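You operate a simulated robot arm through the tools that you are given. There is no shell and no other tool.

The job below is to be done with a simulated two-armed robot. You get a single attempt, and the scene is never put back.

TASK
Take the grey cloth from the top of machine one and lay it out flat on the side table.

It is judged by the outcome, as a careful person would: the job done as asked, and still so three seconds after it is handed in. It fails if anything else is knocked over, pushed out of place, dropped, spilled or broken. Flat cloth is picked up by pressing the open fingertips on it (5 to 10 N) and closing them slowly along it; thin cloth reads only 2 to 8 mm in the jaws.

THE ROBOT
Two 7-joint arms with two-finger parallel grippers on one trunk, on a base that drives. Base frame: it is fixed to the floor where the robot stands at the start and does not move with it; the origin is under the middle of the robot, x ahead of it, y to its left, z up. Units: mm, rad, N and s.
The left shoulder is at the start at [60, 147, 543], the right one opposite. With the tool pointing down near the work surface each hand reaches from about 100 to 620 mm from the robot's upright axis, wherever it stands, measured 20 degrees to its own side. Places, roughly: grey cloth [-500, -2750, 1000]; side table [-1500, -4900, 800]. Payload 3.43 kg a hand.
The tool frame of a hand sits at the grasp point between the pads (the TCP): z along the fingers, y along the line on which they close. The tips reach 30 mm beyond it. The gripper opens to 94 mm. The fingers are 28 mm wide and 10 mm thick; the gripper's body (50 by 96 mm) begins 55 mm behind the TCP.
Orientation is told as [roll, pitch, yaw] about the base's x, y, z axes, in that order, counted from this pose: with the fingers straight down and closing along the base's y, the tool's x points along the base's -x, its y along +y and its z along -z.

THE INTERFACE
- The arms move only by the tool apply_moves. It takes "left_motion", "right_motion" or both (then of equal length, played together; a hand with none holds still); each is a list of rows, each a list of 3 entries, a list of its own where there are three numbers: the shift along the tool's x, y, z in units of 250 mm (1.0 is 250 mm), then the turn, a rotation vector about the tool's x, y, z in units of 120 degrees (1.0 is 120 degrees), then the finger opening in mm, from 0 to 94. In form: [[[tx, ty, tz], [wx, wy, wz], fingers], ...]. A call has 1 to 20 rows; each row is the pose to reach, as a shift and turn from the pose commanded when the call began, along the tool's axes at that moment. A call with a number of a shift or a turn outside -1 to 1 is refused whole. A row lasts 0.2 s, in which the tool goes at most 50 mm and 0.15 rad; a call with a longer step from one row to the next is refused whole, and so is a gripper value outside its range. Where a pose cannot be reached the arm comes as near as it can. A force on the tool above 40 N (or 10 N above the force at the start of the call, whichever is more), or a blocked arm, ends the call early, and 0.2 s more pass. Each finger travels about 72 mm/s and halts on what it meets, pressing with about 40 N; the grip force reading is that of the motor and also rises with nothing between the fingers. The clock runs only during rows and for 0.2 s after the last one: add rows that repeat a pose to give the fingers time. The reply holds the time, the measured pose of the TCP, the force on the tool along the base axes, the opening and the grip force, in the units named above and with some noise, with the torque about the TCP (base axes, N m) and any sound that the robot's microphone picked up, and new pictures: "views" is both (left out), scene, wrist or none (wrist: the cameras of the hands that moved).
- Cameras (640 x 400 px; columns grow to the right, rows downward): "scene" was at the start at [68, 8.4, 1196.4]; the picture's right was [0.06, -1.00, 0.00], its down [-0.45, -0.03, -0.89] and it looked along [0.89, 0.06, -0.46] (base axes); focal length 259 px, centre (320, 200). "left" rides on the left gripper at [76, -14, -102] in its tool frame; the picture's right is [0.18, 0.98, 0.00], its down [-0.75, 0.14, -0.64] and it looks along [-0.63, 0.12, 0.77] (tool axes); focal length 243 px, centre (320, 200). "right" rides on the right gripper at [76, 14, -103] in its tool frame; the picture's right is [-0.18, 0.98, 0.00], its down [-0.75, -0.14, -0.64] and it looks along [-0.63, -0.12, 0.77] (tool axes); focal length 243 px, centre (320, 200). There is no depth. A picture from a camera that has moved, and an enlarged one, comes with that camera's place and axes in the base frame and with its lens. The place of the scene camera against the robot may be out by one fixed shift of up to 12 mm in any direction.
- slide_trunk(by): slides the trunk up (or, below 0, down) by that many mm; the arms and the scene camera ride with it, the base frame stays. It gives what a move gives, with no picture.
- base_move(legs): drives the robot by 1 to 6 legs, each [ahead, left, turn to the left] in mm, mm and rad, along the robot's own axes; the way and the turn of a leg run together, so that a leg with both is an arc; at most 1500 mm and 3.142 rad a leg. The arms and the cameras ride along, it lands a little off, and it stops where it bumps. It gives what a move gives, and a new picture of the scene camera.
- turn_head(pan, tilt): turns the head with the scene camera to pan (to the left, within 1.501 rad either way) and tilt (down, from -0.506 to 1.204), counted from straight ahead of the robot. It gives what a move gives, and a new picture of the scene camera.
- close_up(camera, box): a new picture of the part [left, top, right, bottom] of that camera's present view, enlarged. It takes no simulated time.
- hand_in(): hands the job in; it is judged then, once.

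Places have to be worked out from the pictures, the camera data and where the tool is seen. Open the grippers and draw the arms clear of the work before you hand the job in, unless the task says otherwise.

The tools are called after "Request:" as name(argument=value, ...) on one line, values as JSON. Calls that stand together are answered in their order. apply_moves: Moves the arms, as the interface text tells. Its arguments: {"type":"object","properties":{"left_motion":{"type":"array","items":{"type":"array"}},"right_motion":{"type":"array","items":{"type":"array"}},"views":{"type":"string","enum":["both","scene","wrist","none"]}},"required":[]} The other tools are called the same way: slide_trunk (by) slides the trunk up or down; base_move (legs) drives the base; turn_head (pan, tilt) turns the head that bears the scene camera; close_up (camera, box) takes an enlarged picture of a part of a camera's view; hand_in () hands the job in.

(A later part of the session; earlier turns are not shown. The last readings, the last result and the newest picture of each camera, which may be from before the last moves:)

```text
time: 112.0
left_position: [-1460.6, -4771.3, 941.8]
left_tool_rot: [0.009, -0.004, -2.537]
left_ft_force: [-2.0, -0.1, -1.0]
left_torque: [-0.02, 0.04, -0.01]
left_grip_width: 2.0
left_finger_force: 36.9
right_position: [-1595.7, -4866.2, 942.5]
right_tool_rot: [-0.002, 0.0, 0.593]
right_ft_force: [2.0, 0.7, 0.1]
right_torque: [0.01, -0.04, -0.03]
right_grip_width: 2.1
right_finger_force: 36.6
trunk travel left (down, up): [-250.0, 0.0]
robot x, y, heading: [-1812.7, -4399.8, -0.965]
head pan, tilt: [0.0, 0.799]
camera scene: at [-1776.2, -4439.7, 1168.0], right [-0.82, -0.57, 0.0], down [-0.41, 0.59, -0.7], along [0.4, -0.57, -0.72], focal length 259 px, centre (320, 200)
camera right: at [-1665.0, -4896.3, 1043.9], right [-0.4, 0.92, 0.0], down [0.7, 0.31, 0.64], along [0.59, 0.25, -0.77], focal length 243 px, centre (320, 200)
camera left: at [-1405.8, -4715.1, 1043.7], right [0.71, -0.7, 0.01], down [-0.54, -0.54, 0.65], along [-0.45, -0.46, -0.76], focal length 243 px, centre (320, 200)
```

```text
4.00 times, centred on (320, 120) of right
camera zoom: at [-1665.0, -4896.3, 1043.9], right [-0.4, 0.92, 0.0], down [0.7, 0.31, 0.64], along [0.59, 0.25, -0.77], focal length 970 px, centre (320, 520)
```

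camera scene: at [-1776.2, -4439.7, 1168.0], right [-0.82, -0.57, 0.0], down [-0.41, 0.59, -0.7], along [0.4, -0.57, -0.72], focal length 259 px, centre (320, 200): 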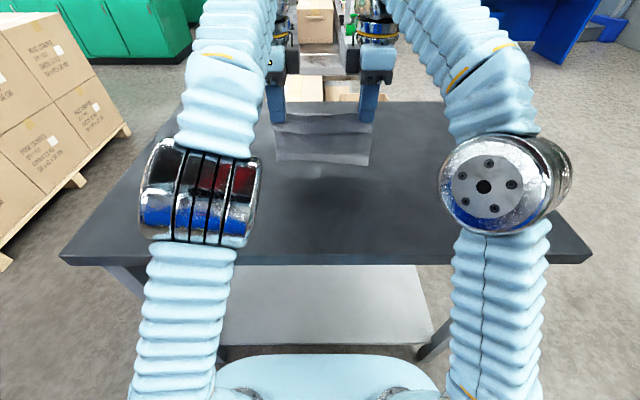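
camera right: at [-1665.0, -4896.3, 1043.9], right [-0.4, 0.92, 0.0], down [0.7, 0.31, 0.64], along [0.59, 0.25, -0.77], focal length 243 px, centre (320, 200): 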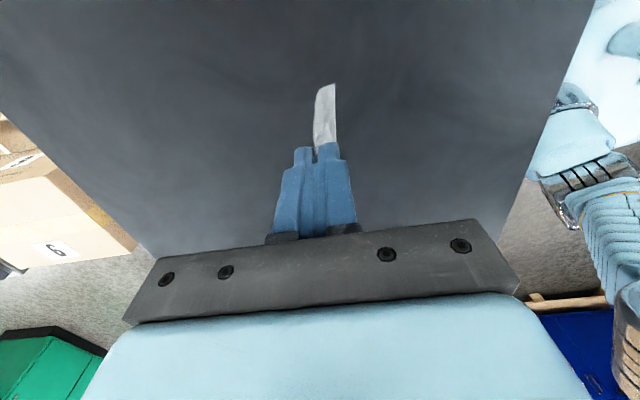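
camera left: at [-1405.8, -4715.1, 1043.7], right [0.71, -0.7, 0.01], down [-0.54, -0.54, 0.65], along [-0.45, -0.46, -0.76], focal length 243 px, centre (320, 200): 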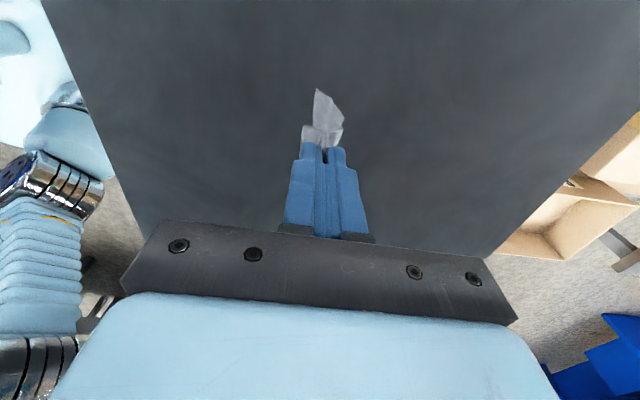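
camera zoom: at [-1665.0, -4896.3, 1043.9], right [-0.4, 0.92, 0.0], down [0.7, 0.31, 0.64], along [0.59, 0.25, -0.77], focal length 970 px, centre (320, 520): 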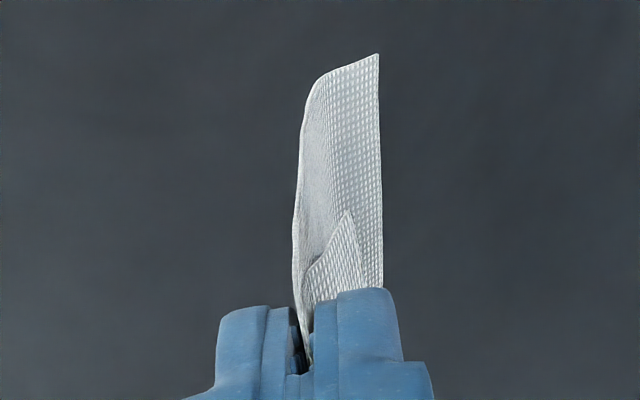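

Seen edge-on, the lower edge hangs 3–12 mm toward me, which explains the tuck. I tilt both hands 30° so the fingers point forward-down, which should bring the lower edge forward, and check the hang.

Request:
apply_moves(left_motion=[[[0, 0, 0], [-0.06, 0, 0], 0], [[0, 0, 0], [-0.12, 0, 0], 0], [[0, 0, 0], [-0.18, 0, 0], 0], [[0, 0, 0], [-0.25, 0, 0], 0], [[0, 0, 0], [-0.25, 0, 0], 0], [[0, 0, 0], [-0.25, 0, 0], 0], [[0, 0, 0], [-0.25, 0, 0], 0]], right_motion=[[[0, 0, 0], [0.06, 0, 0], 0], [[0, 0, 0], [0.12, 0, 0], 0], [[0, 0, 0], [0.18, 0, 0], 0], [[0, 0, 0], [0.25, 0, 0], 0], [[0, 0, 0], [0.25, 0, 0], 0], [[0, 0, 0], [0.25, 0, 0], 0], [[0, 0, 0], [0.25, 0, 0], 0]], views="both")

Request:
close_up(camera="left", box=[250, 70, 410, 170])

Request:
close_up(camera="right", box=[240, 70, 400, 170])

```text
time: 113.6
left_position: [-1460.3, -4772.5, 941.1]
left_tool_rot: [0.532, -0.003, -2.536]
left_ft_force: [-0.5, -0.2, 0.5]
left_torque: [0.04, 0.02, 0.01]
left_grip_width: 2.1
left_finger_force: 36.4
right_position: [-1595.3, -4865.8, 943.0]
right_tool_rot: [-0.527, 0.0, 0.593]
right_ft_force: [1.1, 1.1, -0.3]
right_torque: [0.02, 0.01, 0.0]
right_grip_width: 2.1
right_finger_force: 37.0
trunk travel left (down, up): [-250.0, 0.0]
robot x, y, heading: [-1807.6, -4402.1, -0.97]
head pan, tilt: [0.0, 0.799]
camera scene: at [-1776.3, -4439.7, 1168.0], right [-0.82, -0.57, 0.0], down [-0.41, 0.59, -0.7], along [0.4, -0.57, -0.72], focal length 259 px, centre (320, 200)
camera right: at [-1692.7, -4855.2, 1022.8], right [-0.32, 0.81, -0.49], down [0.51, 0.59, 0.63], along [0.8, -0.05, -0.6], focal length 243 px, centre (320, 200)
camera left: at [-1433.9, -4675.5, 1022.2], right [0.63, -0.59, 0.5], down [-0.73, -0.26, 0.63], along [-0.24, -0.76, -0.6], focal length 243 px, centre (320, 200)
```

scene: 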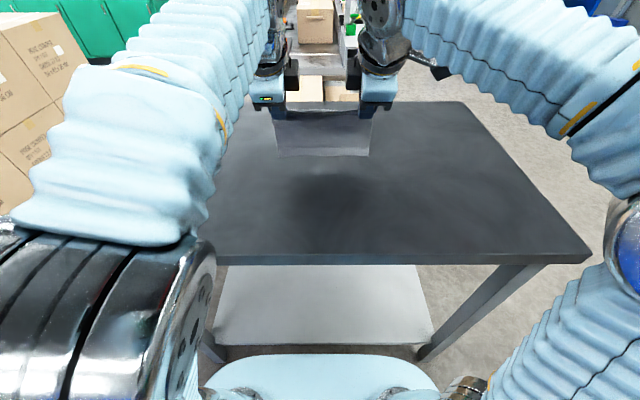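
right: 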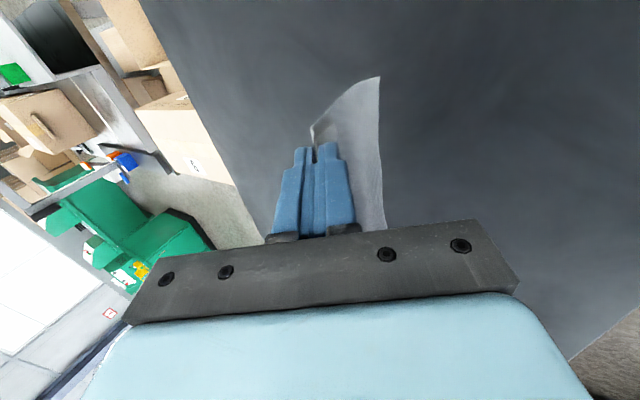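
left: 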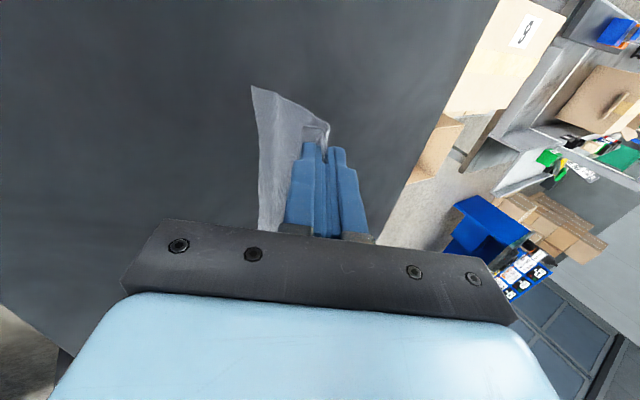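

```text
4.00 times, centred on (330, 120) of left
camera zoom: at [-1433.9, -4675.5, 1022.2], right [0.63, -0.59, 0.5], down [-0.73, -0.26, 0.63], along [-0.24, -0.76, -0.6], focal length 970 px, centre (280, 520)
```

zoom: 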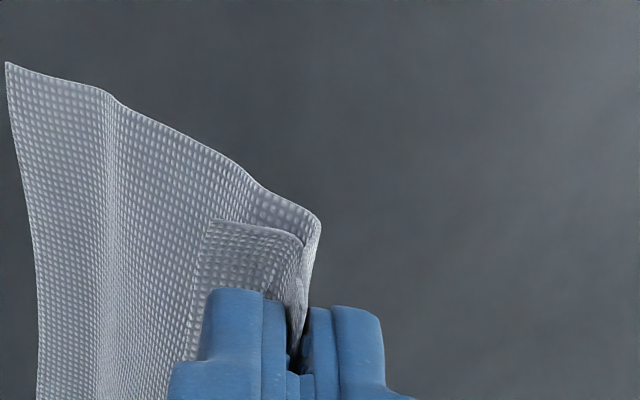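

```text
4.00 times, centred on (320, 120) of right
camera zoom: at [-1692.7, -4855.2, 1022.8], right [-0.32, 0.81, -0.49], down [0.51, 0.59, 0.63], along [0.8, -0.05, -0.6], focal length 970 px, centre (320, 520)
```

zoom: 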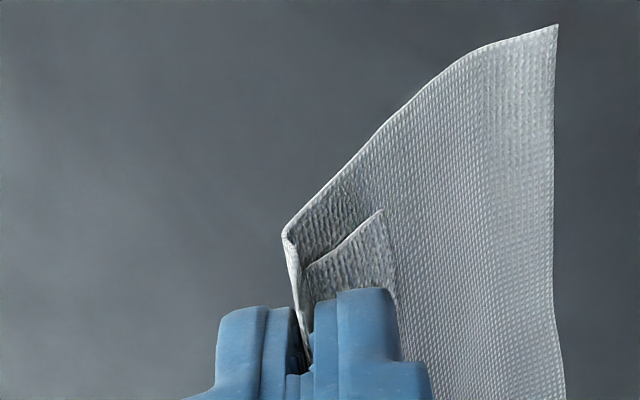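

With the 30° tilt the wrists sit further back, which gives me much more forward reach for a long drag. I move both hands 78 mm further forward (and 5 mm down) in this tilt and let the cloth settle.

Request:
apply_moves(left_motion=[[[0, 0.052, 0.035], [0, 0, 0], 0], [[0, 0.104, 0.07], [0, 0, 0], 0], [[0, 0.156, 0.105], [0, 0, 0], 0], [[0, 0.208, 0.14], [0, 0, 0], 0], [[0, 0.259, 0.175], [0, 0, 0], 0], [[0, 0.259, 0.175], [0, 0, 0], 0], [[0, 0.259, 0.175], [0, 0, 0], 0], [[0, 0.259, 0.175], [0, 0, 0], 0]], right_motion=[[[0, -0.052, 0.035], [0, 0, 0], 0], [[0, -0.104, 0.07], [0, 0, 0], 0], [[0, -0.156, 0.105], [0, 0, 0], 0], [[0, -0.208, 0.14], [0, 0, 0], 0], [[0, -0.259, 0.175], [0, 0, 0], 0], [[0, -0.259, 0.175], [0, 0, 0], 0], [[0, -0.259, 0.175], [0, 0, 0], 0], [[0, -0.259, 0.175], [0, 0, 0], 0]], views="both")

Request:
close_up(camera="scene", box=[240, 90, 400, 190])

```text
time: 115.4
left_position: [-1416.7, -4835.9, 936.8]
left_tool_rot: [0.53, -0.003, -2.538]
left_ft_force: [-0.9, -1.3, 0.8]
left_torque: [0.03, 0.01, -0.03]
left_grip_width: 1.8
left_finger_force: 35.9
right_position: [-1551.5, -4931.6, 937.2]
right_tool_rot: [-0.527, 0.0, 0.595]
right_ft_force: [1.5, 0.6, -0.7]
right_torque: [0.02, -0.03, 0.03]
right_grip_width: 2.0
right_finger_force: 36.2
trunk travel left (down, up): [-250.0, 0.0]
robot x, y, heading: [-1812.6, -4399.5, -0.963]
head pan, tilt: [0.0, 0.799]
camera scene: at [-1776.3, -4439.7, 1168.0], right [-0.82, -0.57, 0.0], down [-0.41, 0.59, -0.7], along [0.4, -0.57, -0.72], focal length 259 px, centre (320, 200)
camera right: at [-1649.5, -4920.1, 1018.0], right [-0.32, 0.81, -0.49], down [0.51, 0.59, 0.63], along [0.8, -0.05, -0.6], focal length 243 px, centre (320, 200)
camera left: at [-1390.1, -4740.1, 1017.3], right [0.63, -0.59, 0.5], down [-0.73, -0.26, 0.63], along [-0.24, -0.76, -0.6], focal length 243 px, centre (320, 200)
```

scene: 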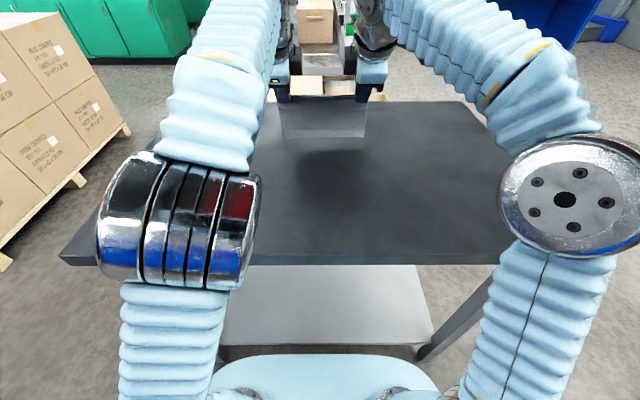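
right: 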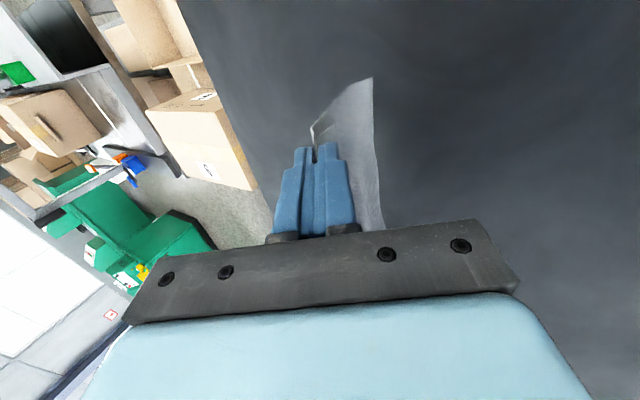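
left: 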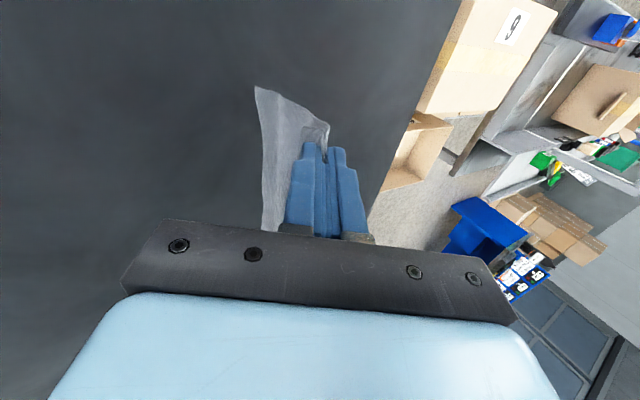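

```text
4.00 times, centred on (320, 140) of scene
camera zoom: at [-1776.3, -4439.7, 1168.0], right [-0.82, -0.57, 0.0], down [-0.41, 0.59, -0.7], along [0.4, -0.57, -0.72], focal length 1037 px, centre (320, 440)
```

zoom: 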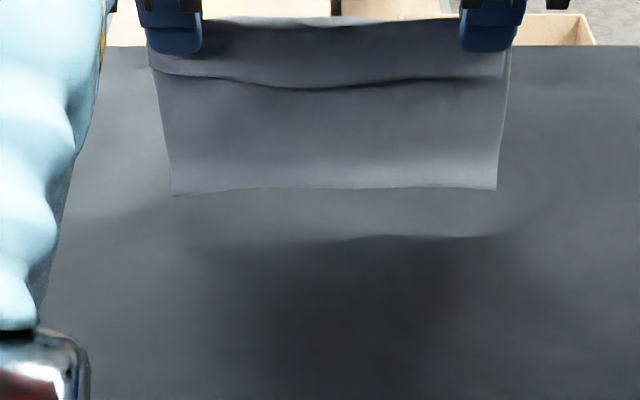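

Both hands are at ~585 mm ahead with the lower edge ~13 mm above the table. I start moving back briskly and lower into light contact (drag 90 mm back, 17.5 mm down) so the edge trails forward, then check.

Request:
apply_moves(left_motion=[[[0, -0.0771, -0.0265], [0, 0, 0], 0], [[0, -0.1563, -0.0496], [0, 0, 0], 0], [[0, -0.2152, -0.0678], [0, 0, 0], 0], [[0, -0.2641, -0.0872], [0, 0, 0], 0], [[0, -0.3086, -0.1062], [0, 0, 0], 0], [[0, -0.346, -0.1212], [0, 0, 0], 0]], right_motion=[[[0, 0.0771, -0.0265], [0, 0, 0], 0], [[0, 0.1563, -0.0496], [0, 0, 0], 0], [[0, 0.2152, -0.0678], [0, 0, 0], 0], [[0, 0.2641, -0.0872], [0, 0, 0], 0], [[0, 0.3086, -0.1062], [0, 0, 0], 0], [[0, 0.346, -0.1212], [0, 0, 0], 0]], views="both")

Request:
close_up(camera="scene", box=[240, 90, 400, 190])

Request:
close_up(camera="left", box=[220, 60, 380, 160])

Request:
close_up(camera="right", box=[260, 60, 420, 160])

```text
time: 116.8
left_position: [-1468.0, -4762.5, 919.6]
left_tool_rot: [0.531, -0.003, -2.539]
left_ft_force: [0.0, 0.2, 0.5]
left_torque: [0.02, 0.04, -0.03]
left_grip_width: 2.0
left_finger_force: 36.7
right_position: [-1603.8, -4855.3, 920.0]
right_tool_rot: [-0.527, 0.0, 0.593]
right_ft_force: [0.7, 0.8, 0.5]
right_torque: [0.02, 0.02, -0.03]
right_grip_width: 2.1
right_finger_force: 36.3
trunk travel left (down, up): [-250.0, 0.0]
robot x, y, heading: [-1808.6, -4400.8, -0.966]
head pan, tilt: [0.0, 0.799]
camera scene: at [-1776.2, -4439.7, 1168.0], right [-0.82, -0.57, 0.0], down [-0.41, 0.59, -0.7], along [0.4, -0.57, -0.72], focal length 259 px, centre (320, 200)
camera right: at [-1699.3, -4845.2, 1000.7], right [-0.32, 0.81, -0.49], down [0.51, 0.59, 0.63], along [0.8, -0.05, -0.6], focal length 243 px, centre (320, 200)
camera left: at [-1441.0, -4665.5, 999.6], right [0.63, -0.59, 0.5], down [-0.73, -0.26, 0.63], along [-0.24, -0.76, -0.6], focal length 243 px, centre (320, 200)
```

scene: 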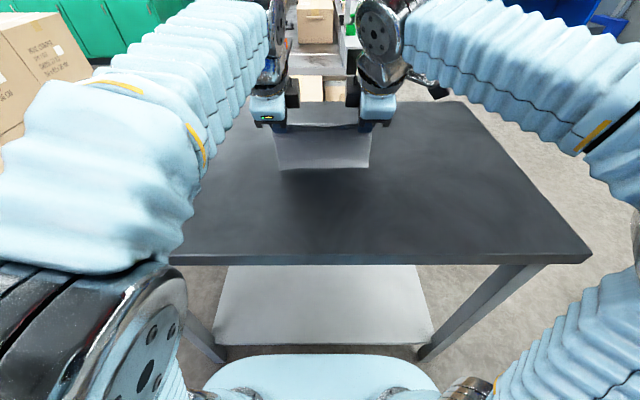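
right: 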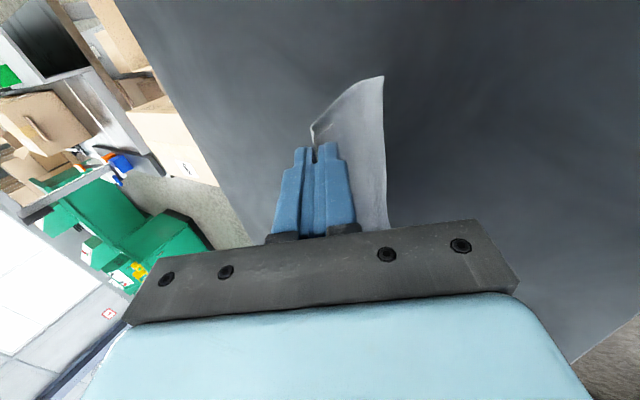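
left: 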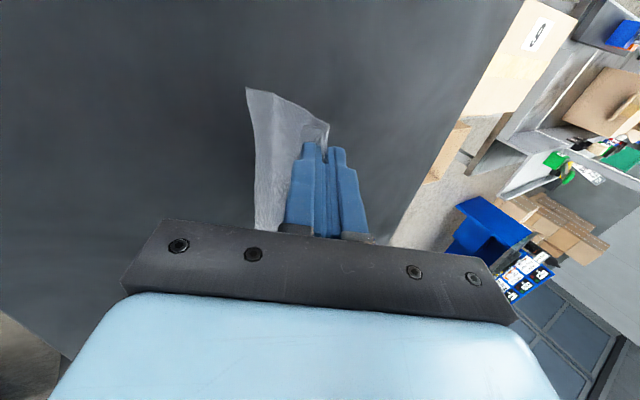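

```text
4.00 times, centred on (320, 140) of scene
camera zoom: at [-1776.2, -4439.7, 1168.0], right [-0.82, -0.57, 0.0], down [-0.41, 0.59, -0.7], along [0.4, -0.57, -0.72], focal length 1037 px, centre (320, 440)
```

zoom: 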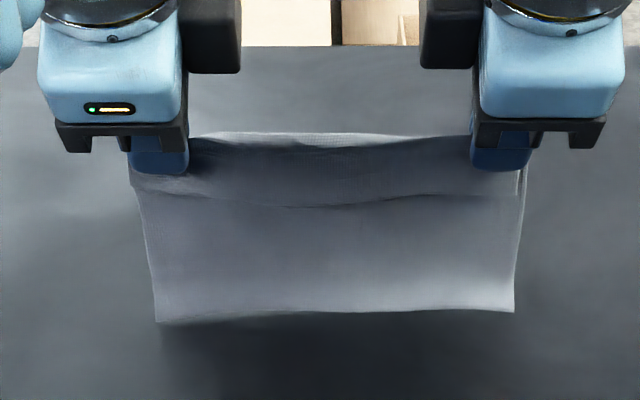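

```text
4.00 times, centred on (300, 110) of left
camera zoom: at [-1441.0, -4665.5, 999.6], right [0.63, -0.59, 0.5], down [-0.73, -0.26, 0.63], along [-0.24, -0.76, -0.6], focal length 970 px, centre (400, 560)
```

zoom: 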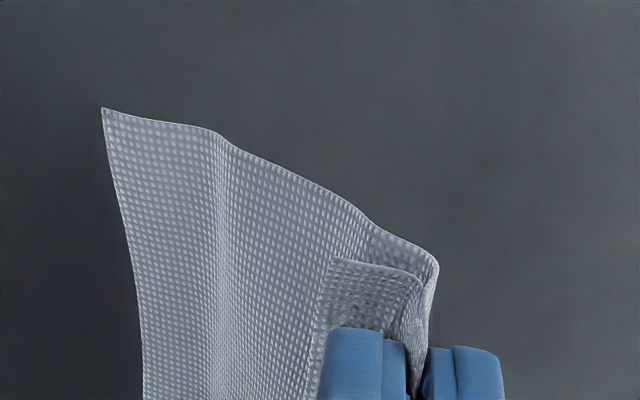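

```text
4.00 times, centred on (340, 110) of right
camera zoom: at [-1699.3, -4845.2, 1000.7], right [-0.32, 0.81, -0.49], down [0.51, 0.59, 0.63], along [0.8, -0.05, -0.6], focal length 970 px, centre (240, 560)
```

zoom: 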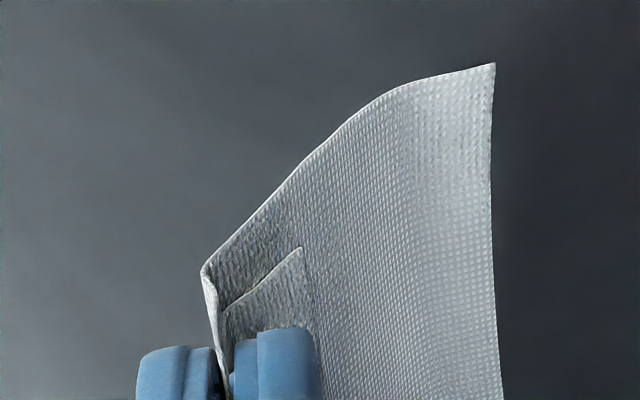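

The edge still curls ~7–16 mm toward me and didn't trail. I'll use a quick forward-then-back reversal so inertia swings the edge forward just as it lands; first I raise 19 mm, draw 25 mm back and let it settle.

Request:
apply_moves(left_motion=[[[0, -0.024, -0.058], [0, 0, 0], 0], [[0, -0.048, -0.116], [0, 0, 0], 0], [[0, -0.048, -0.116], [0, 0, 0], 0], [[0, -0.048, -0.116], [0, 0, 0], 0], [[0, -0.048, -0.116], [0, 0, 0], 0], [[0, -0.048, -0.116], [0, 0, 0], 0]], right_motion=[[[0, 0.024, -0.058], [0, 0, 0], 0], [[0, 0.048, -0.116], [0, 0, 0], 0], [[0, 0.048, -0.116], [0, 0, 0], 0], [[0, 0.048, -0.116], [0, 0, 0], 0], [[0, 0.048, -0.116], [0, 0, 0], 0], [[0, 0.048, -0.116], [0, 0, 0], 0]], views="none")

Request:
apply_moves(left_motion=[[[0, 0.0691, 0.0404], [0, 0, 0], 0], [[0, 0.2072, 0.1211], [0, 0, 0], 0], [[0, 0.3626, 0.2119], [0, 0, 0], 0], [[0, 0.168, 0.2279], [0, 0, 0], 0], [[0, -0.0258, 0.2582], [0, 0, 0], 0], [[0, -0.0975, 0.2303], [0, 0, 0], 0]], right_motion=[[[0, -0.0691, 0.0404], [0, 0, 0], 0], [[0, -0.2072, 0.1211], [0, 0, 0], 0], [[0, -0.3626, 0.2119], [0, 0, 0], 0], [[0, -0.168, 0.2279], [0, 0, 0], 0], [[0, 0.0258, 0.2582], [0, 0, 0], 0], [[0, 0.0975, 0.2303], [0, 0, 0], 0]], views="both")

Request:
close_up(camera="scene", box=[240, 90, 400, 190])

Request:
close_up(camera="left", box=[220, 60, 380, 160])

Request:
close_up(camera="right", box=[260, 60, 420, 160])

```text
time: 118.2
left_position: [-1481.5, -4741.6, 937.7]
left_tool_rot: [0.53, -0.004, -2.538]
left_ft_force: [-0.1, -0.8, 0.0]
left_torque: [0.0, 0.05, -0.01]
left_grip_width: 2.0
left_finger_force: 36.7
right_position: [-1616.2, -4835.1, 939.0]
right_tool_rot: [-0.528, -0.001, 0.595]
right_ft_force: [0.6, 0.4, 0.3]
right_torque: [0.02, 0.02, -0.01]
right_grip_width: 2.1
right_finger_force: 36.3
trunk travel left (down, up): [-250.0, 0.0]
robot x, y, heading: [-1813.6, -4402.1, -0.966]
head pan, tilt: [0.0, 0.799]
```

```text
time: 119.6
left_position: [-1475.8, -4747.7, 874.9]
left_tool_rot: [0.533, 0.0, -2.538]
left_ft_force: [-0.1, -0.4, -0.1]
left_torque: [0.02, -0.01, 0.0]
left_grip_width: 2.0
left_finger_force: 36.6
right_position: [-1611.5, -4843.0, 876.1]
right_tool_rot: [-0.526, 0.001, 0.594]
right_ft_force: [0.3, -0.9, -0.1]
right_torque: [0.01, 0.01, -0.01]
right_grip_width: 1.9
right_finger_force: 36.8
trunk travel left (down, up): [-250.0, 0.0]
robot x, y, heading: [-1808.6, -4403.0, -0.968]
head pan, tilt: [0.0, 0.799]
camera scene: at [-1776.3, -4439.7, 1168.0], right [-0.82, -0.57, 0.0], down [-0.41, 0.59, -0.7], along [0.4, -0.57, -0.72], focal length 259 px, centre (320, 200)
camera right: at [-1708.6, -4830.7, 956.8], right [-0.32, 0.81, -0.49], down [0.51, 0.59, 0.63], along [0.8, -0.05, -0.6], focal length 243 px, centre (320, 200)
camera left: at [-1449.9, -4651.7, 956.7], right [0.63, -0.59, 0.5], down [-0.74, -0.26, 0.63], along [-0.24, -0.76, -0.6], focal length 243 px, centre (320, 200)
```

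scene: 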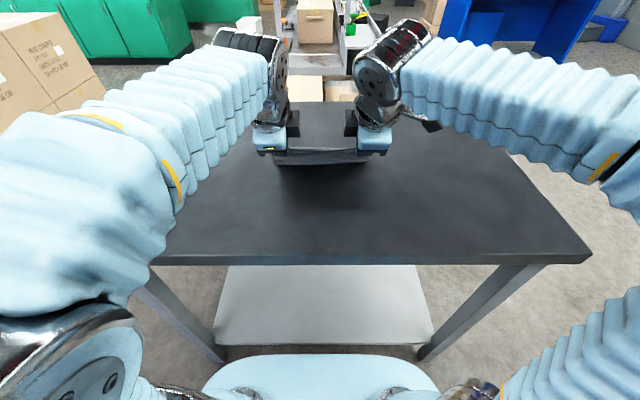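
right: 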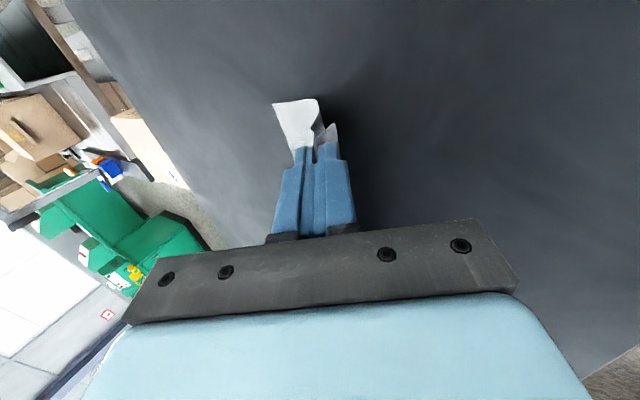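
left: 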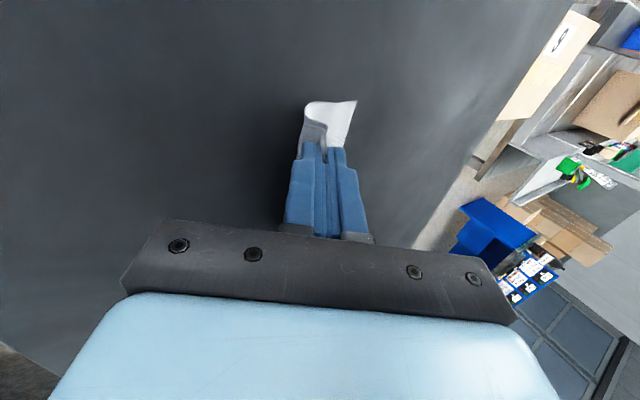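

```text
4.00 times, centred on (320, 140) of scene
camera zoom: at [-1776.3, -4439.7, 1168.0], right [-0.82, -0.57, 0.0], down [-0.41, 0.59, -0.7], along [0.4, -0.57, -0.72], focal length 1037 px, centre (320, 440)
```

zoom: 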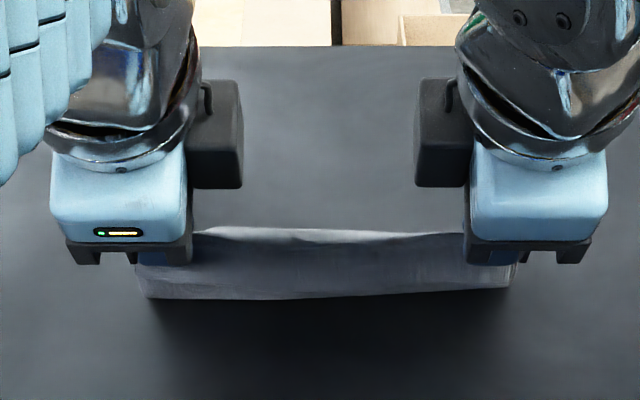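

```text
4.00 times, centred on (300, 110) of left
camera zoom: at [-1449.9, -4651.7, 956.7], right [0.63, -0.59, 0.5], down [-0.74, -0.26, 0.63], along [-0.24, -0.76, -0.6], focal length 970 px, centre (400, 560)
```

zoom: 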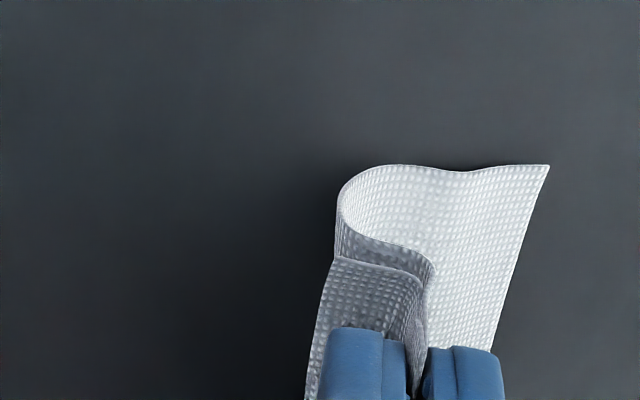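

```text
4.00 times, centred on (340, 110) of right
camera zoom: at [-1708.6, -4830.7, 956.8], right [-0.32, 0.81, -0.49], down [0.51, 0.59, 0.63], along [0.8, -0.05, -0.6], focal length 970 px, centre (240, 560)
```

zoom: 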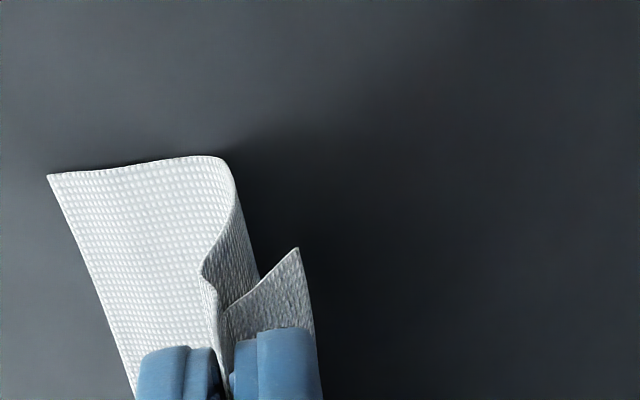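

The swing worked: both far corners now lie forward on the table, uncurled, with the cloth curving correctly. I now turn the hands back upright (4 mm up, 6 mm back), which takes up most of the slack, and check.

Request:
apply_moves(left_motion=[[[0, -0.003, -0.0065], [0.0625, 0, 0], 0], [[0, -0.0063, -0.013], [0.125, 0, 0], 0], [[0, -0.0095, -0.0195], [0.1875, 0, 0], 0], [[0, -0.0126, -0.0259], [0.25, 0, 0], 0], [[0, -0.0126, -0.0259], [0.25, 0, 0], 0]], right_motion=[[[0, 0.003, -0.0065], [-0.0625, 0, 0], 0], [[0, 0.0063, -0.013], [-0.125, 0, 0], 0], [[0, 0.0095, -0.0195], [-0.1875, 0, 0], 0], [[0, 0.0126, -0.0259], [-0.25, 0, 0], 0], [[0, 0.0126, -0.0259], [-0.25, 0, 0], 0]], views="both")

Request:
close_up(camera="scene", box=[240, 90, 400, 190])

Request:
close_up(camera="left", box=[260, 80, 440, 190])

Request:
close_up(camera="right", box=[200, 80, 380, 190])

```text
time: 120.8
left_position: [-1480.9, -4742.6, 878.8]
left_tool_rot: [0.005, -0.004, -2.537]
left_ft_force: [0.1, -0.2, -0.1]
left_torque: [0.0, -0.02, 0.01]
left_grip_width: 2.0
left_finger_force: 37.1
right_position: [-1614.8, -4837.2, 878.9]
right_tool_rot: [0.0, 0.001, 0.593]
right_ft_force: [0.1, -0.1, 0.1]
right_torque: [-0.05, 0.03, 0.02]
right_grip_width: 2.3
right_finger_force: 36.7
trunk travel left (down, up): [-250.0, 0.0]
robot x, y, heading: [-1815.6, -4400.0, -0.969]
head pan, tilt: [0.0, 0.799]
camera scene: at [-1776.2, -4439.8, 1168.0], right [-0.82, -0.57, 0.0], down [-0.41, 0.59, -0.7], along [0.4, -0.57, -0.72], focal length 259 px, centre (320, 200)
camera right: at [-1684.2, -4867.4, 981.8], right [-0.4, 0.92, 0.0], down [0.7, 0.31, 0.64], along [0.59, 0.25, -0.77], focal length 243 px, centre (320, 200)
camera left: at [-1425.7, -4687.9, 981.6], right [0.71, -0.71, 0.0], down [-0.54, -0.54, 0.65], along [-0.45, -0.46, -0.76], focal length 243 px, centre (320, 200)
```

scene: 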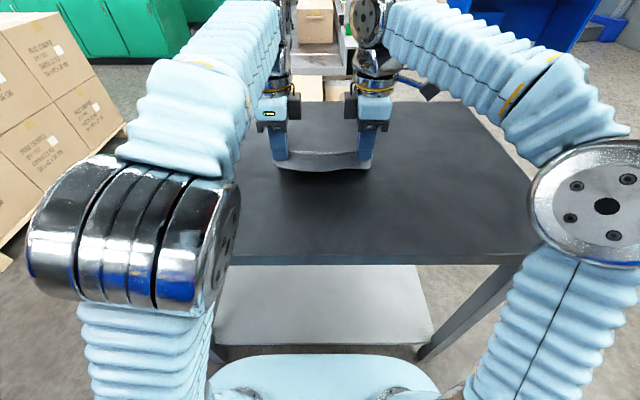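
right: 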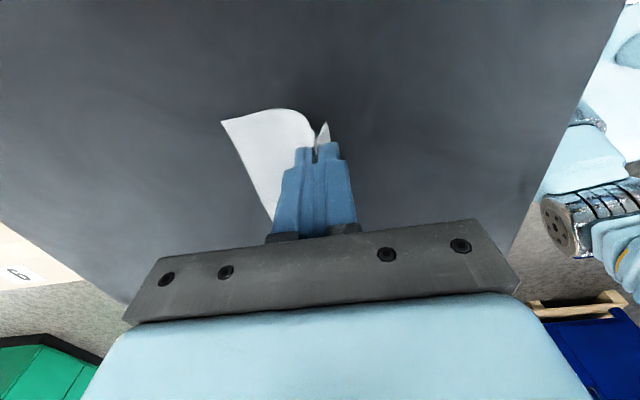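
left: 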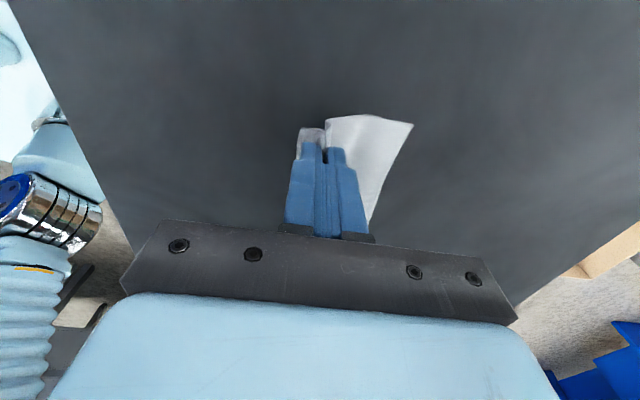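

```text
4.00 times, centred on (320, 140) of scene
camera zoom: at [-1776.2, -4439.8, 1168.0], right [-0.82, -0.57, 0.0], down [-0.41, 0.59, -0.7], along [0.4, -0.57, -0.72], focal length 1037 px, centre (320, 440)
```

zoom: 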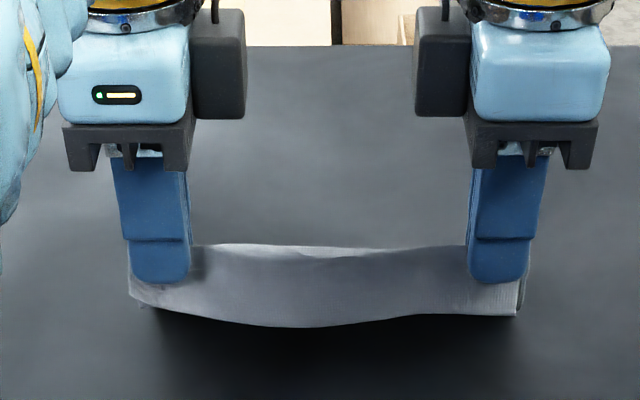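

```text
3.56 times, centred on (350, 135) of left
camera zoom: at [-1425.7, -4687.9, 981.6], right [0.71, -0.71, 0.0], down [-0.54, -0.54, 0.65], along [-0.45, -0.46, -0.76], focal length 863 px, centre (213, 431)
```

zoom: 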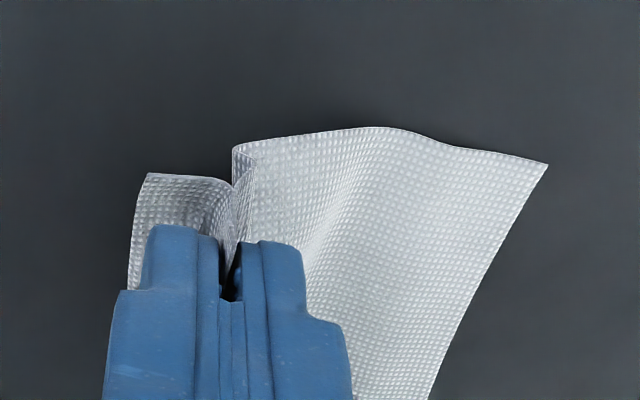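

```text
3.56 times, centred on (290, 135) of right
camera zoom: at [-1684.2, -4867.4, 981.8], right [-0.4, 0.92, 0.0], down [0.7, 0.31, 0.64], along [0.59, 0.25, -0.77], focal length 863 px, centre (427, 431)
```

zoom: 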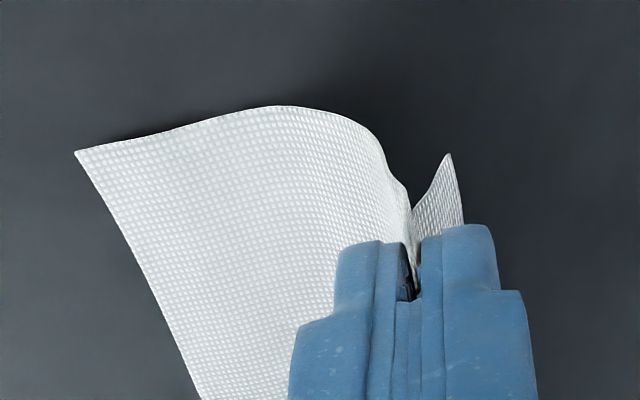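

The main part lies cleanly forward, far edge ~73 mm ahead of the hands. I pull 14 mm back to take slack, then descend 43 mm with a slight forward drift so the near flap lies toward me, stopping ~5 mm above contact.

Request:
apply_moves(left_motion=[[[0, -0.028, -0.008], [0, 0, 0], 0], [[0, -0.056, -0.008], [0, 0, 0], 0], [[0, -0.056, 0.016], [0, 0, 0], 0], [[0, -0.052, 0.04], [0, 0, 0], 0], [[0, -0.048, 0.064], [0, 0, 0], 0], [[0, -0.044, 0.088], [0, 0, 0], 0], [[0, -0.04, 0.112], [0, 0, 0], 0], [[0, -0.036, 0.136], [0, 0, 0], 0], [[0, -0.032, 0.156], [0, 0, 0], 0], [[0, -0.028, 0.172], [0, 0, 0], 0]], right_motion=[[[0, 0.028, -0.008], [0, 0, 0], 0], [[0, 0.056, -0.008], [0, 0, 0], 0], [[0, 0.056, 0.016], [0, 0, 0], 0], [[0, 0.052, 0.04], [0, 0, 0], 0], [[0, 0.048, 0.064], [0, 0, 0], 0], [[0, 0.044, 0.088], [0, 0, 0], 0], [[0, 0.04, 0.112], [0, 0, 0], 0], [[0, 0.036, 0.136], [0, 0, 0], 0], [[0, 0.032, 0.156], [0, 0, 0], 0], [[0, 0.028, 0.172], [0, 0, 0], 0]], views="both")

Request:
close_up(camera="scene", box=[240, 110, 400, 210])

Request:
close_up(camera="left", box=[250, 100, 450, 225])

Request:
close_up(camera="right", box=[190, 100, 390, 225])

```text
time: 123.0
left_position: [-1483.5, -4737.6, 836.4]
left_tool_rot: [0.011, -0.002, -2.537]
left_ft_force: [0.0, 0.0, 3.6]
left_torque: [-0.03, -0.04, 0.03]
left_grip_width: 2.0
left_finger_force: 37.3
right_position: [-1618.0, -4831.9, 838.2]
right_tool_rot: [-0.004, -0.001, 0.594]
right_ft_force: [-0.1, -0.4, 0.7]
right_torque: [-0.03, -0.02, 0.04]
right_grip_width: 2.0
right_finger_force: 36.8
trunk travel left (down, up): [-250.0, 0.0]
robot x, y, heading: [-1814.3, -4402.7, -0.964]
head pan, tilt: [0.0, 0.799]
camera scene: at [-1776.5, -4439.4, 1168.1], right [-0.82, -0.57, 0.0], down [-0.41, 0.59, -0.7], along [0.4, -0.57, -0.72], focal length 259 px, centre (320, 200)
camera right: at [-1688.1, -4861.2, 939.1], right [-0.4, 0.92, 0.0], down [0.7, 0.31, 0.64], along [0.59, 0.25, -0.77], focal length 243 px, centre (320, 200)
camera left: at [-1430.0, -4681.9, 939.5], right [0.71, -0.7, 0.01], down [-0.54, -0.54, 0.65], along [-0.45, -0.46, -0.76], focal length 243 px, centre (320, 200)
```

scene: 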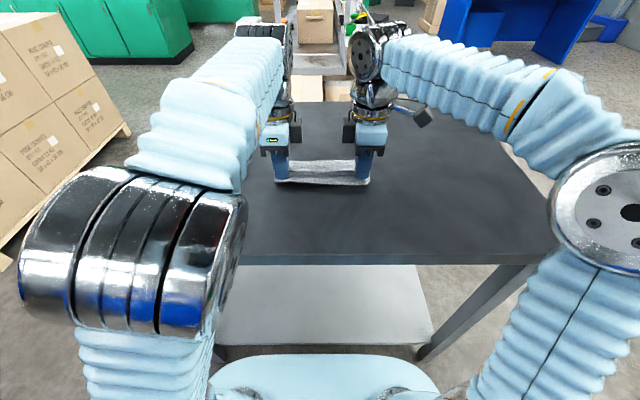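
right: 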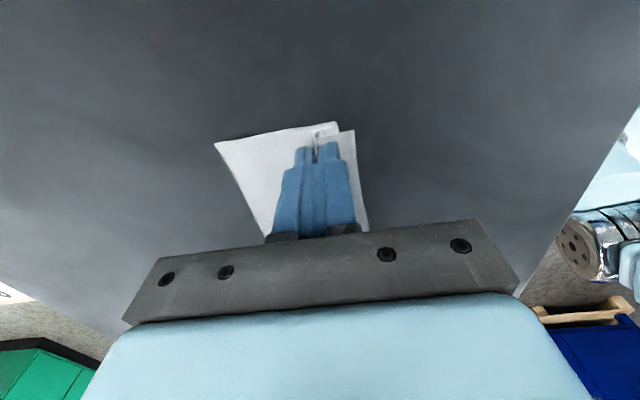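
left: 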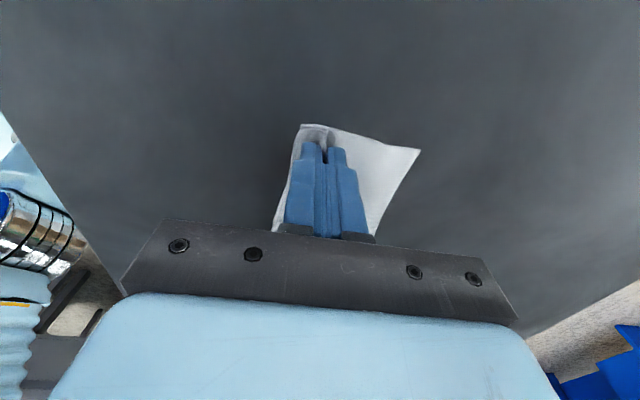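

```text
4.00 times, centred on (320, 160) of scene
camera zoom: at [-1776.5, -4439.4, 1168.1], right [-0.82, -0.57, 0.0], down [-0.41, 0.59, -0.7], along [0.4, -0.57, -0.72], focal length 1037 px, centre (320, 360)
```

zoom: 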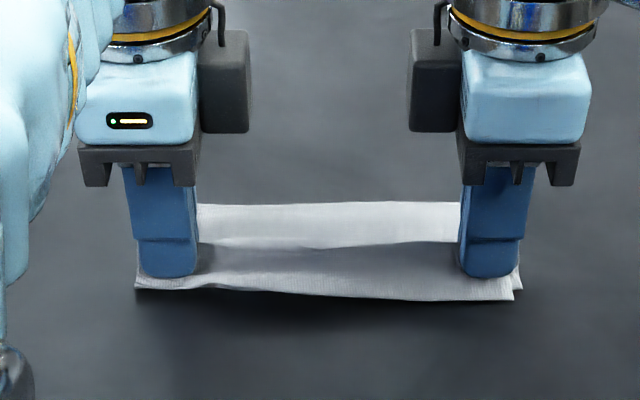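

```text
3.20 times, centred on (350, 162) of left
camera zoom: at [-1430.0, -4681.9, 939.5], right [0.71, -0.7, 0.01], down [-0.54, -0.54, 0.65], along [-0.45, -0.46, -0.76], focal length 776 px, centre (224, 320)
```

zoom: 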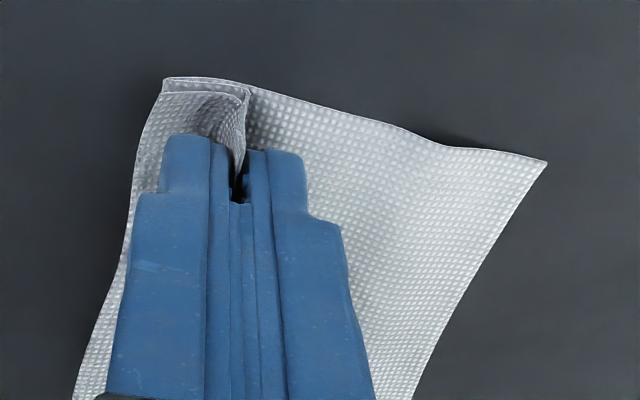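

```text
3.20 times, centred on (290, 162) of right
camera zoom: at [-1688.1, -4861.2, 939.1], right [-0.4, 0.92, 0.0], down [0.7, 0.31, 0.64], along [0.59, 0.25, -0.77], focal length 776 px, centre (416, 320)
```

zoom: 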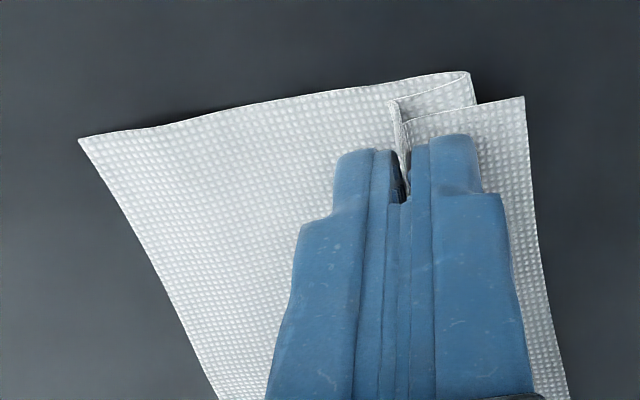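

The main part's slack has folded back under the pinch, so I must take that out. I lift to ~50 mm, pull 42 mm back until the cloth is taut, then come down along a taut arc with only a few millimetres of forward drift at the end.

Request:
apply_moves(left_motion=[[[0, -0.024, -0.06], [0, 0, 0], 0], [[0, -0.056, -0.12], [0, 0, 0], 0], [[0, -0.088, -0.176], [0, 0, 0], 0], [[0, -0.128, -0.176], [0, 0, 0], 0], [[0, -0.168, -0.176], [0, 0, 0], 0], [[0, -0.18, -0.152], [0, 0, 0], 0], [[0, -0.19, -0.128], [0, 0, 0], 0], [[0, -0.198, -0.104], [0, 0, 0], 0], [[0, -0.204, -0.08], [0, 0, 0], 0], [[0, -0.206, -0.056], [0, 0, 0], 0], [[0, -0.2, -0.036], [0, 0, 0], 0], [[0, -0.192, -0.016], [0, 0, 0], 0], [[0, -0.186, 0.0], [0, 0, 0], 0]], right_motion=[[[0, 0.024, -0.06], [0, 0, 0], 0], [[0, 0.056, -0.12], [0, 0, 0], 0], [[0, 0.088, -0.176], [0, 0, 0], 0], [[0, 0.128, -0.176], [0, 0, 0], 0], [[0, 0.168, -0.176], [0, 0, 0], 0], [[0, 0.18, -0.152], [0, 0, 0], 0], [[0, 0.19, -0.128], [0, 0, 0], 0], [[0, 0.198, -0.104], [0, 0, 0], 0], [[0, 0.204, -0.08], [0, 0, 0], 0], [[0, 0.206, -0.056], [0, 0, 0], 0], [[0, 0.2, -0.034], [0, 0, 0], 0], [[0, 0.192, -0.012], [0, 0, 0], 0], [[0, 0.186, 0.007], [0, 0, 0], 0]], views="both")

Request:
close_up(camera="scene", box=[240, 120, 400, 220])

Request:
close_up(camera="left", box=[250, 100, 450, 225])

Request:
close_up(camera="right", box=[190, 100, 390, 225])

```text
time: 125.8
left_position: [-1510.4, -4699.0, 836.7]
left_tool_rot: [0.009, -0.004, -2.54]
left_ft_force: [0.0, -0.7, 4.8]
left_torque: [-0.01, -0.01, 0.01]
left_grip_width: 1.8
left_finger_force: 36.8
right_position: [-1645.5, -4792.6, 835.3]
right_tool_rot: [-0.003, 0.0, 0.593]
right_ft_force: [-0.3, 1.1, -0.2]
right_torque: [-0.04, -0.02, 0.01]
right_grip_width: 2.0
right_finger_force: 36.6
trunk travel left (down, up): [-250.0, 0.0]
robot x, y, heading: [-1815.0, -4401.8, -0.963]
head pan, tilt: [0.0, 0.799]
camera scene: at [-1776.6, -4439.4, 1168.2], right [-0.82, -0.57, 0.0], down [-0.41, 0.59, -0.7], along [0.4, -0.57, -0.72], focal length 259 px, centre (320, 200)
camera right: at [-1714.7, -4822.9, 937.4], right [-0.4, 0.92, 0.0], down [0.7, 0.31, 0.64], along [0.59, 0.25, -0.77], focal length 243 px, centre (320, 200)
camera left: at [-1456.2, -4643.4, 939.0], right [0.71, -0.71, 0.01], down [-0.54, -0.54, 0.65], along [-0.45, -0.46, -0.76], focal length 243 px, centre (320, 200)
```

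scene: 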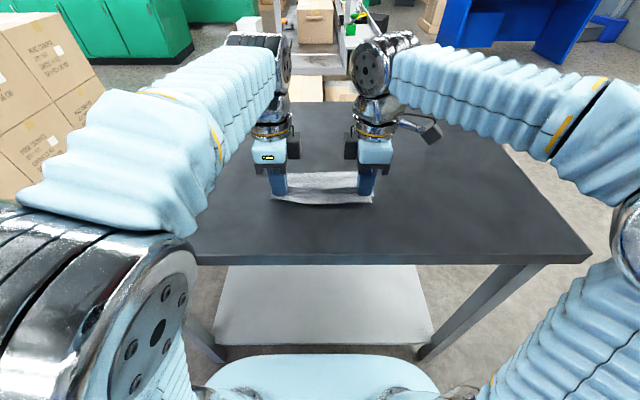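
right: 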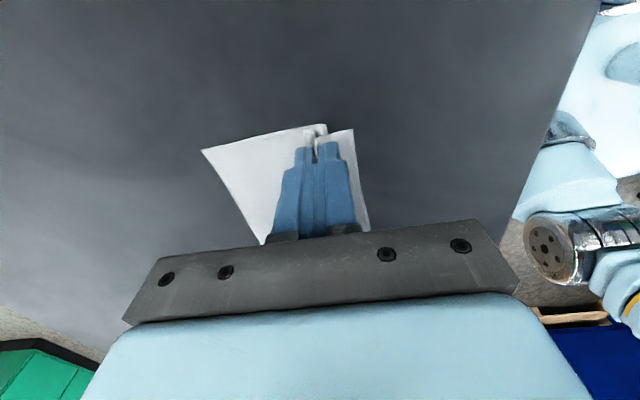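
left: 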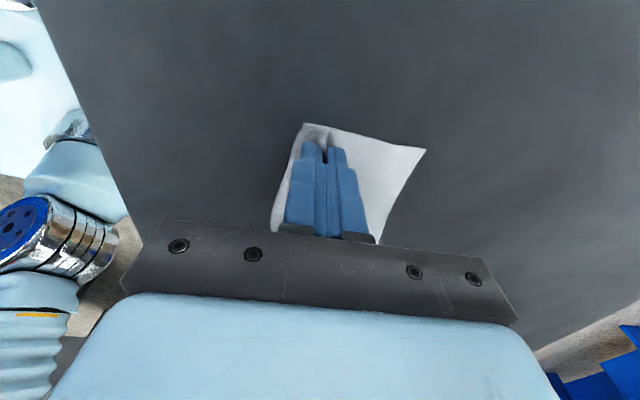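

```text
4.00 times, centred on (320, 170) of scene
camera zoom: at [-1776.6, -4439.4, 1168.2], right [-0.82, -0.57, 0.0], down [-0.41, 0.59, -0.7], along [0.4, -0.57, -0.72], focal length 1037 px, centre (320, 320)
```

zoom: 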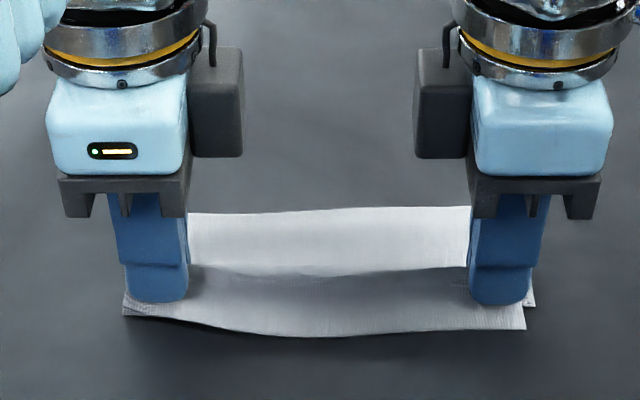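

```text
3.20 times, centred on (350, 162) of left
camera zoom: at [-1456.2, -4643.4, 939.0], right [0.71, -0.71, 0.01], down [-0.54, -0.54, 0.65], along [-0.45, -0.46, -0.76], focal length 776 px, centre (224, 320)
```

zoom: 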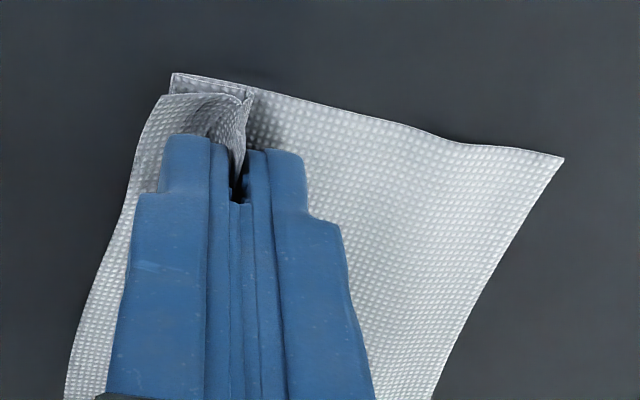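

```text
3.20 times, centred on (290, 162) of right
camera zoom: at [-1714.7, -4822.9, 937.4], right [-0.4, 0.92, 0.0], down [0.7, 0.31, 0.64], along [0.59, 0.25, -0.77], focal length 776 px, centre (416, 320)
```

zoom: 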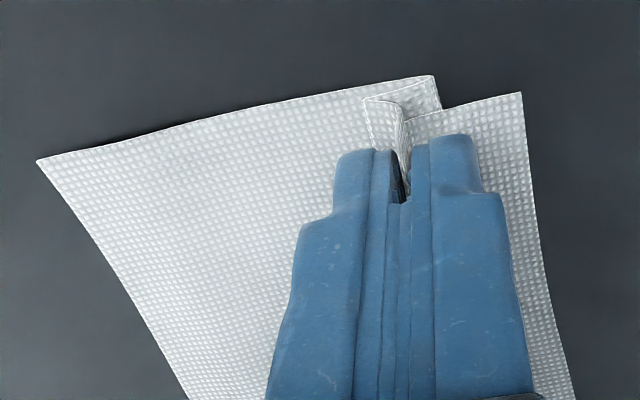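

A small Z-fold (~13 mm) of main cloth sits under the near finger, but it lies between the two fingertips, so pressing the far finger still while the near finger opens toward me should pull everything straight. First I bring both hands to a light press.

Request:
apply_moves(left_motion=[[[0, 0, 0.006], [0, 0, 0], 0], [[0, 0, 0.006], [0, 0, 0], 0]], right_motion=[[[0, 0, 0.01], [0, 0, 0], 0], [[0, 0, 0.01], [0, 0, 0], 0]], views="none")

```text
time: 126.4
left_position: [-1509.4, -4698.9, 834.3]
left_tool_rot: [0.009, -0.003, -2.536]
left_ft_force: [-0.3, 0.5, 4.6]
left_torque: [0.02, 0.02, -0.01]
left_grip_width: 2.0
left_finger_force: 36.6
right_position: [-1644.8, -4792.6, 833.8]
right_tool_rot: [-0.005, 0.0, 0.592]
right_ft_force: [-0.4, -0.1, 0.8]
right_torque: [-0.03, 0.02, -0.01]
right_grip_width: 1.9
right_finger_force: 36.7
trunk travel left (down, up): [-250.0, 0.0]
robot x, y, heading: [-1809.7, -4400.9, -0.961]
head pan, tilt: [0.0, 0.799]
```

Left presses 4.6 N, right ~1 N. I lower the right another 1.5 mm and the left 0.5 mm.

Request:
apply_moves(left_motion=[[[0, 0, 0.002], [0, 0, 0], 0], [[0, 0, 0.002], [0, 0, 0], 0]], right_motion=[[[0, 0, 0.006], [0, 0, 0], 0], [[0, 0, 0.006], [0, 0, 0], 0]], views="none")

```text
time: 127.0
left_position: [-1511.0, -4699.6, 834.9]
left_tool_rot: [0.009, -0.004, -2.538]
left_ft_force: [-0.7, 0.3, 4.6]
left_torque: [-0.01, 0.01, -0.02]
left_grip_width: 2.2
left_finger_force: 36.6
right_position: [-1644.7, -4792.1, 832.3]
right_tool_rot: [-0.005, 0.0, 0.594]
right_ft_force: [0.7, -0.3, 7.6]
right_torque: [-0.08, 0.03, 0.0]
right_grip_width: 1.9
right_finger_force: 37.1
trunk travel left (down, up): [-250.0, 0.0]
robot x, y, heading: [-1808.3, -4399.0, -0.967]
head pan, tilt: [0.0, 0.799]
```

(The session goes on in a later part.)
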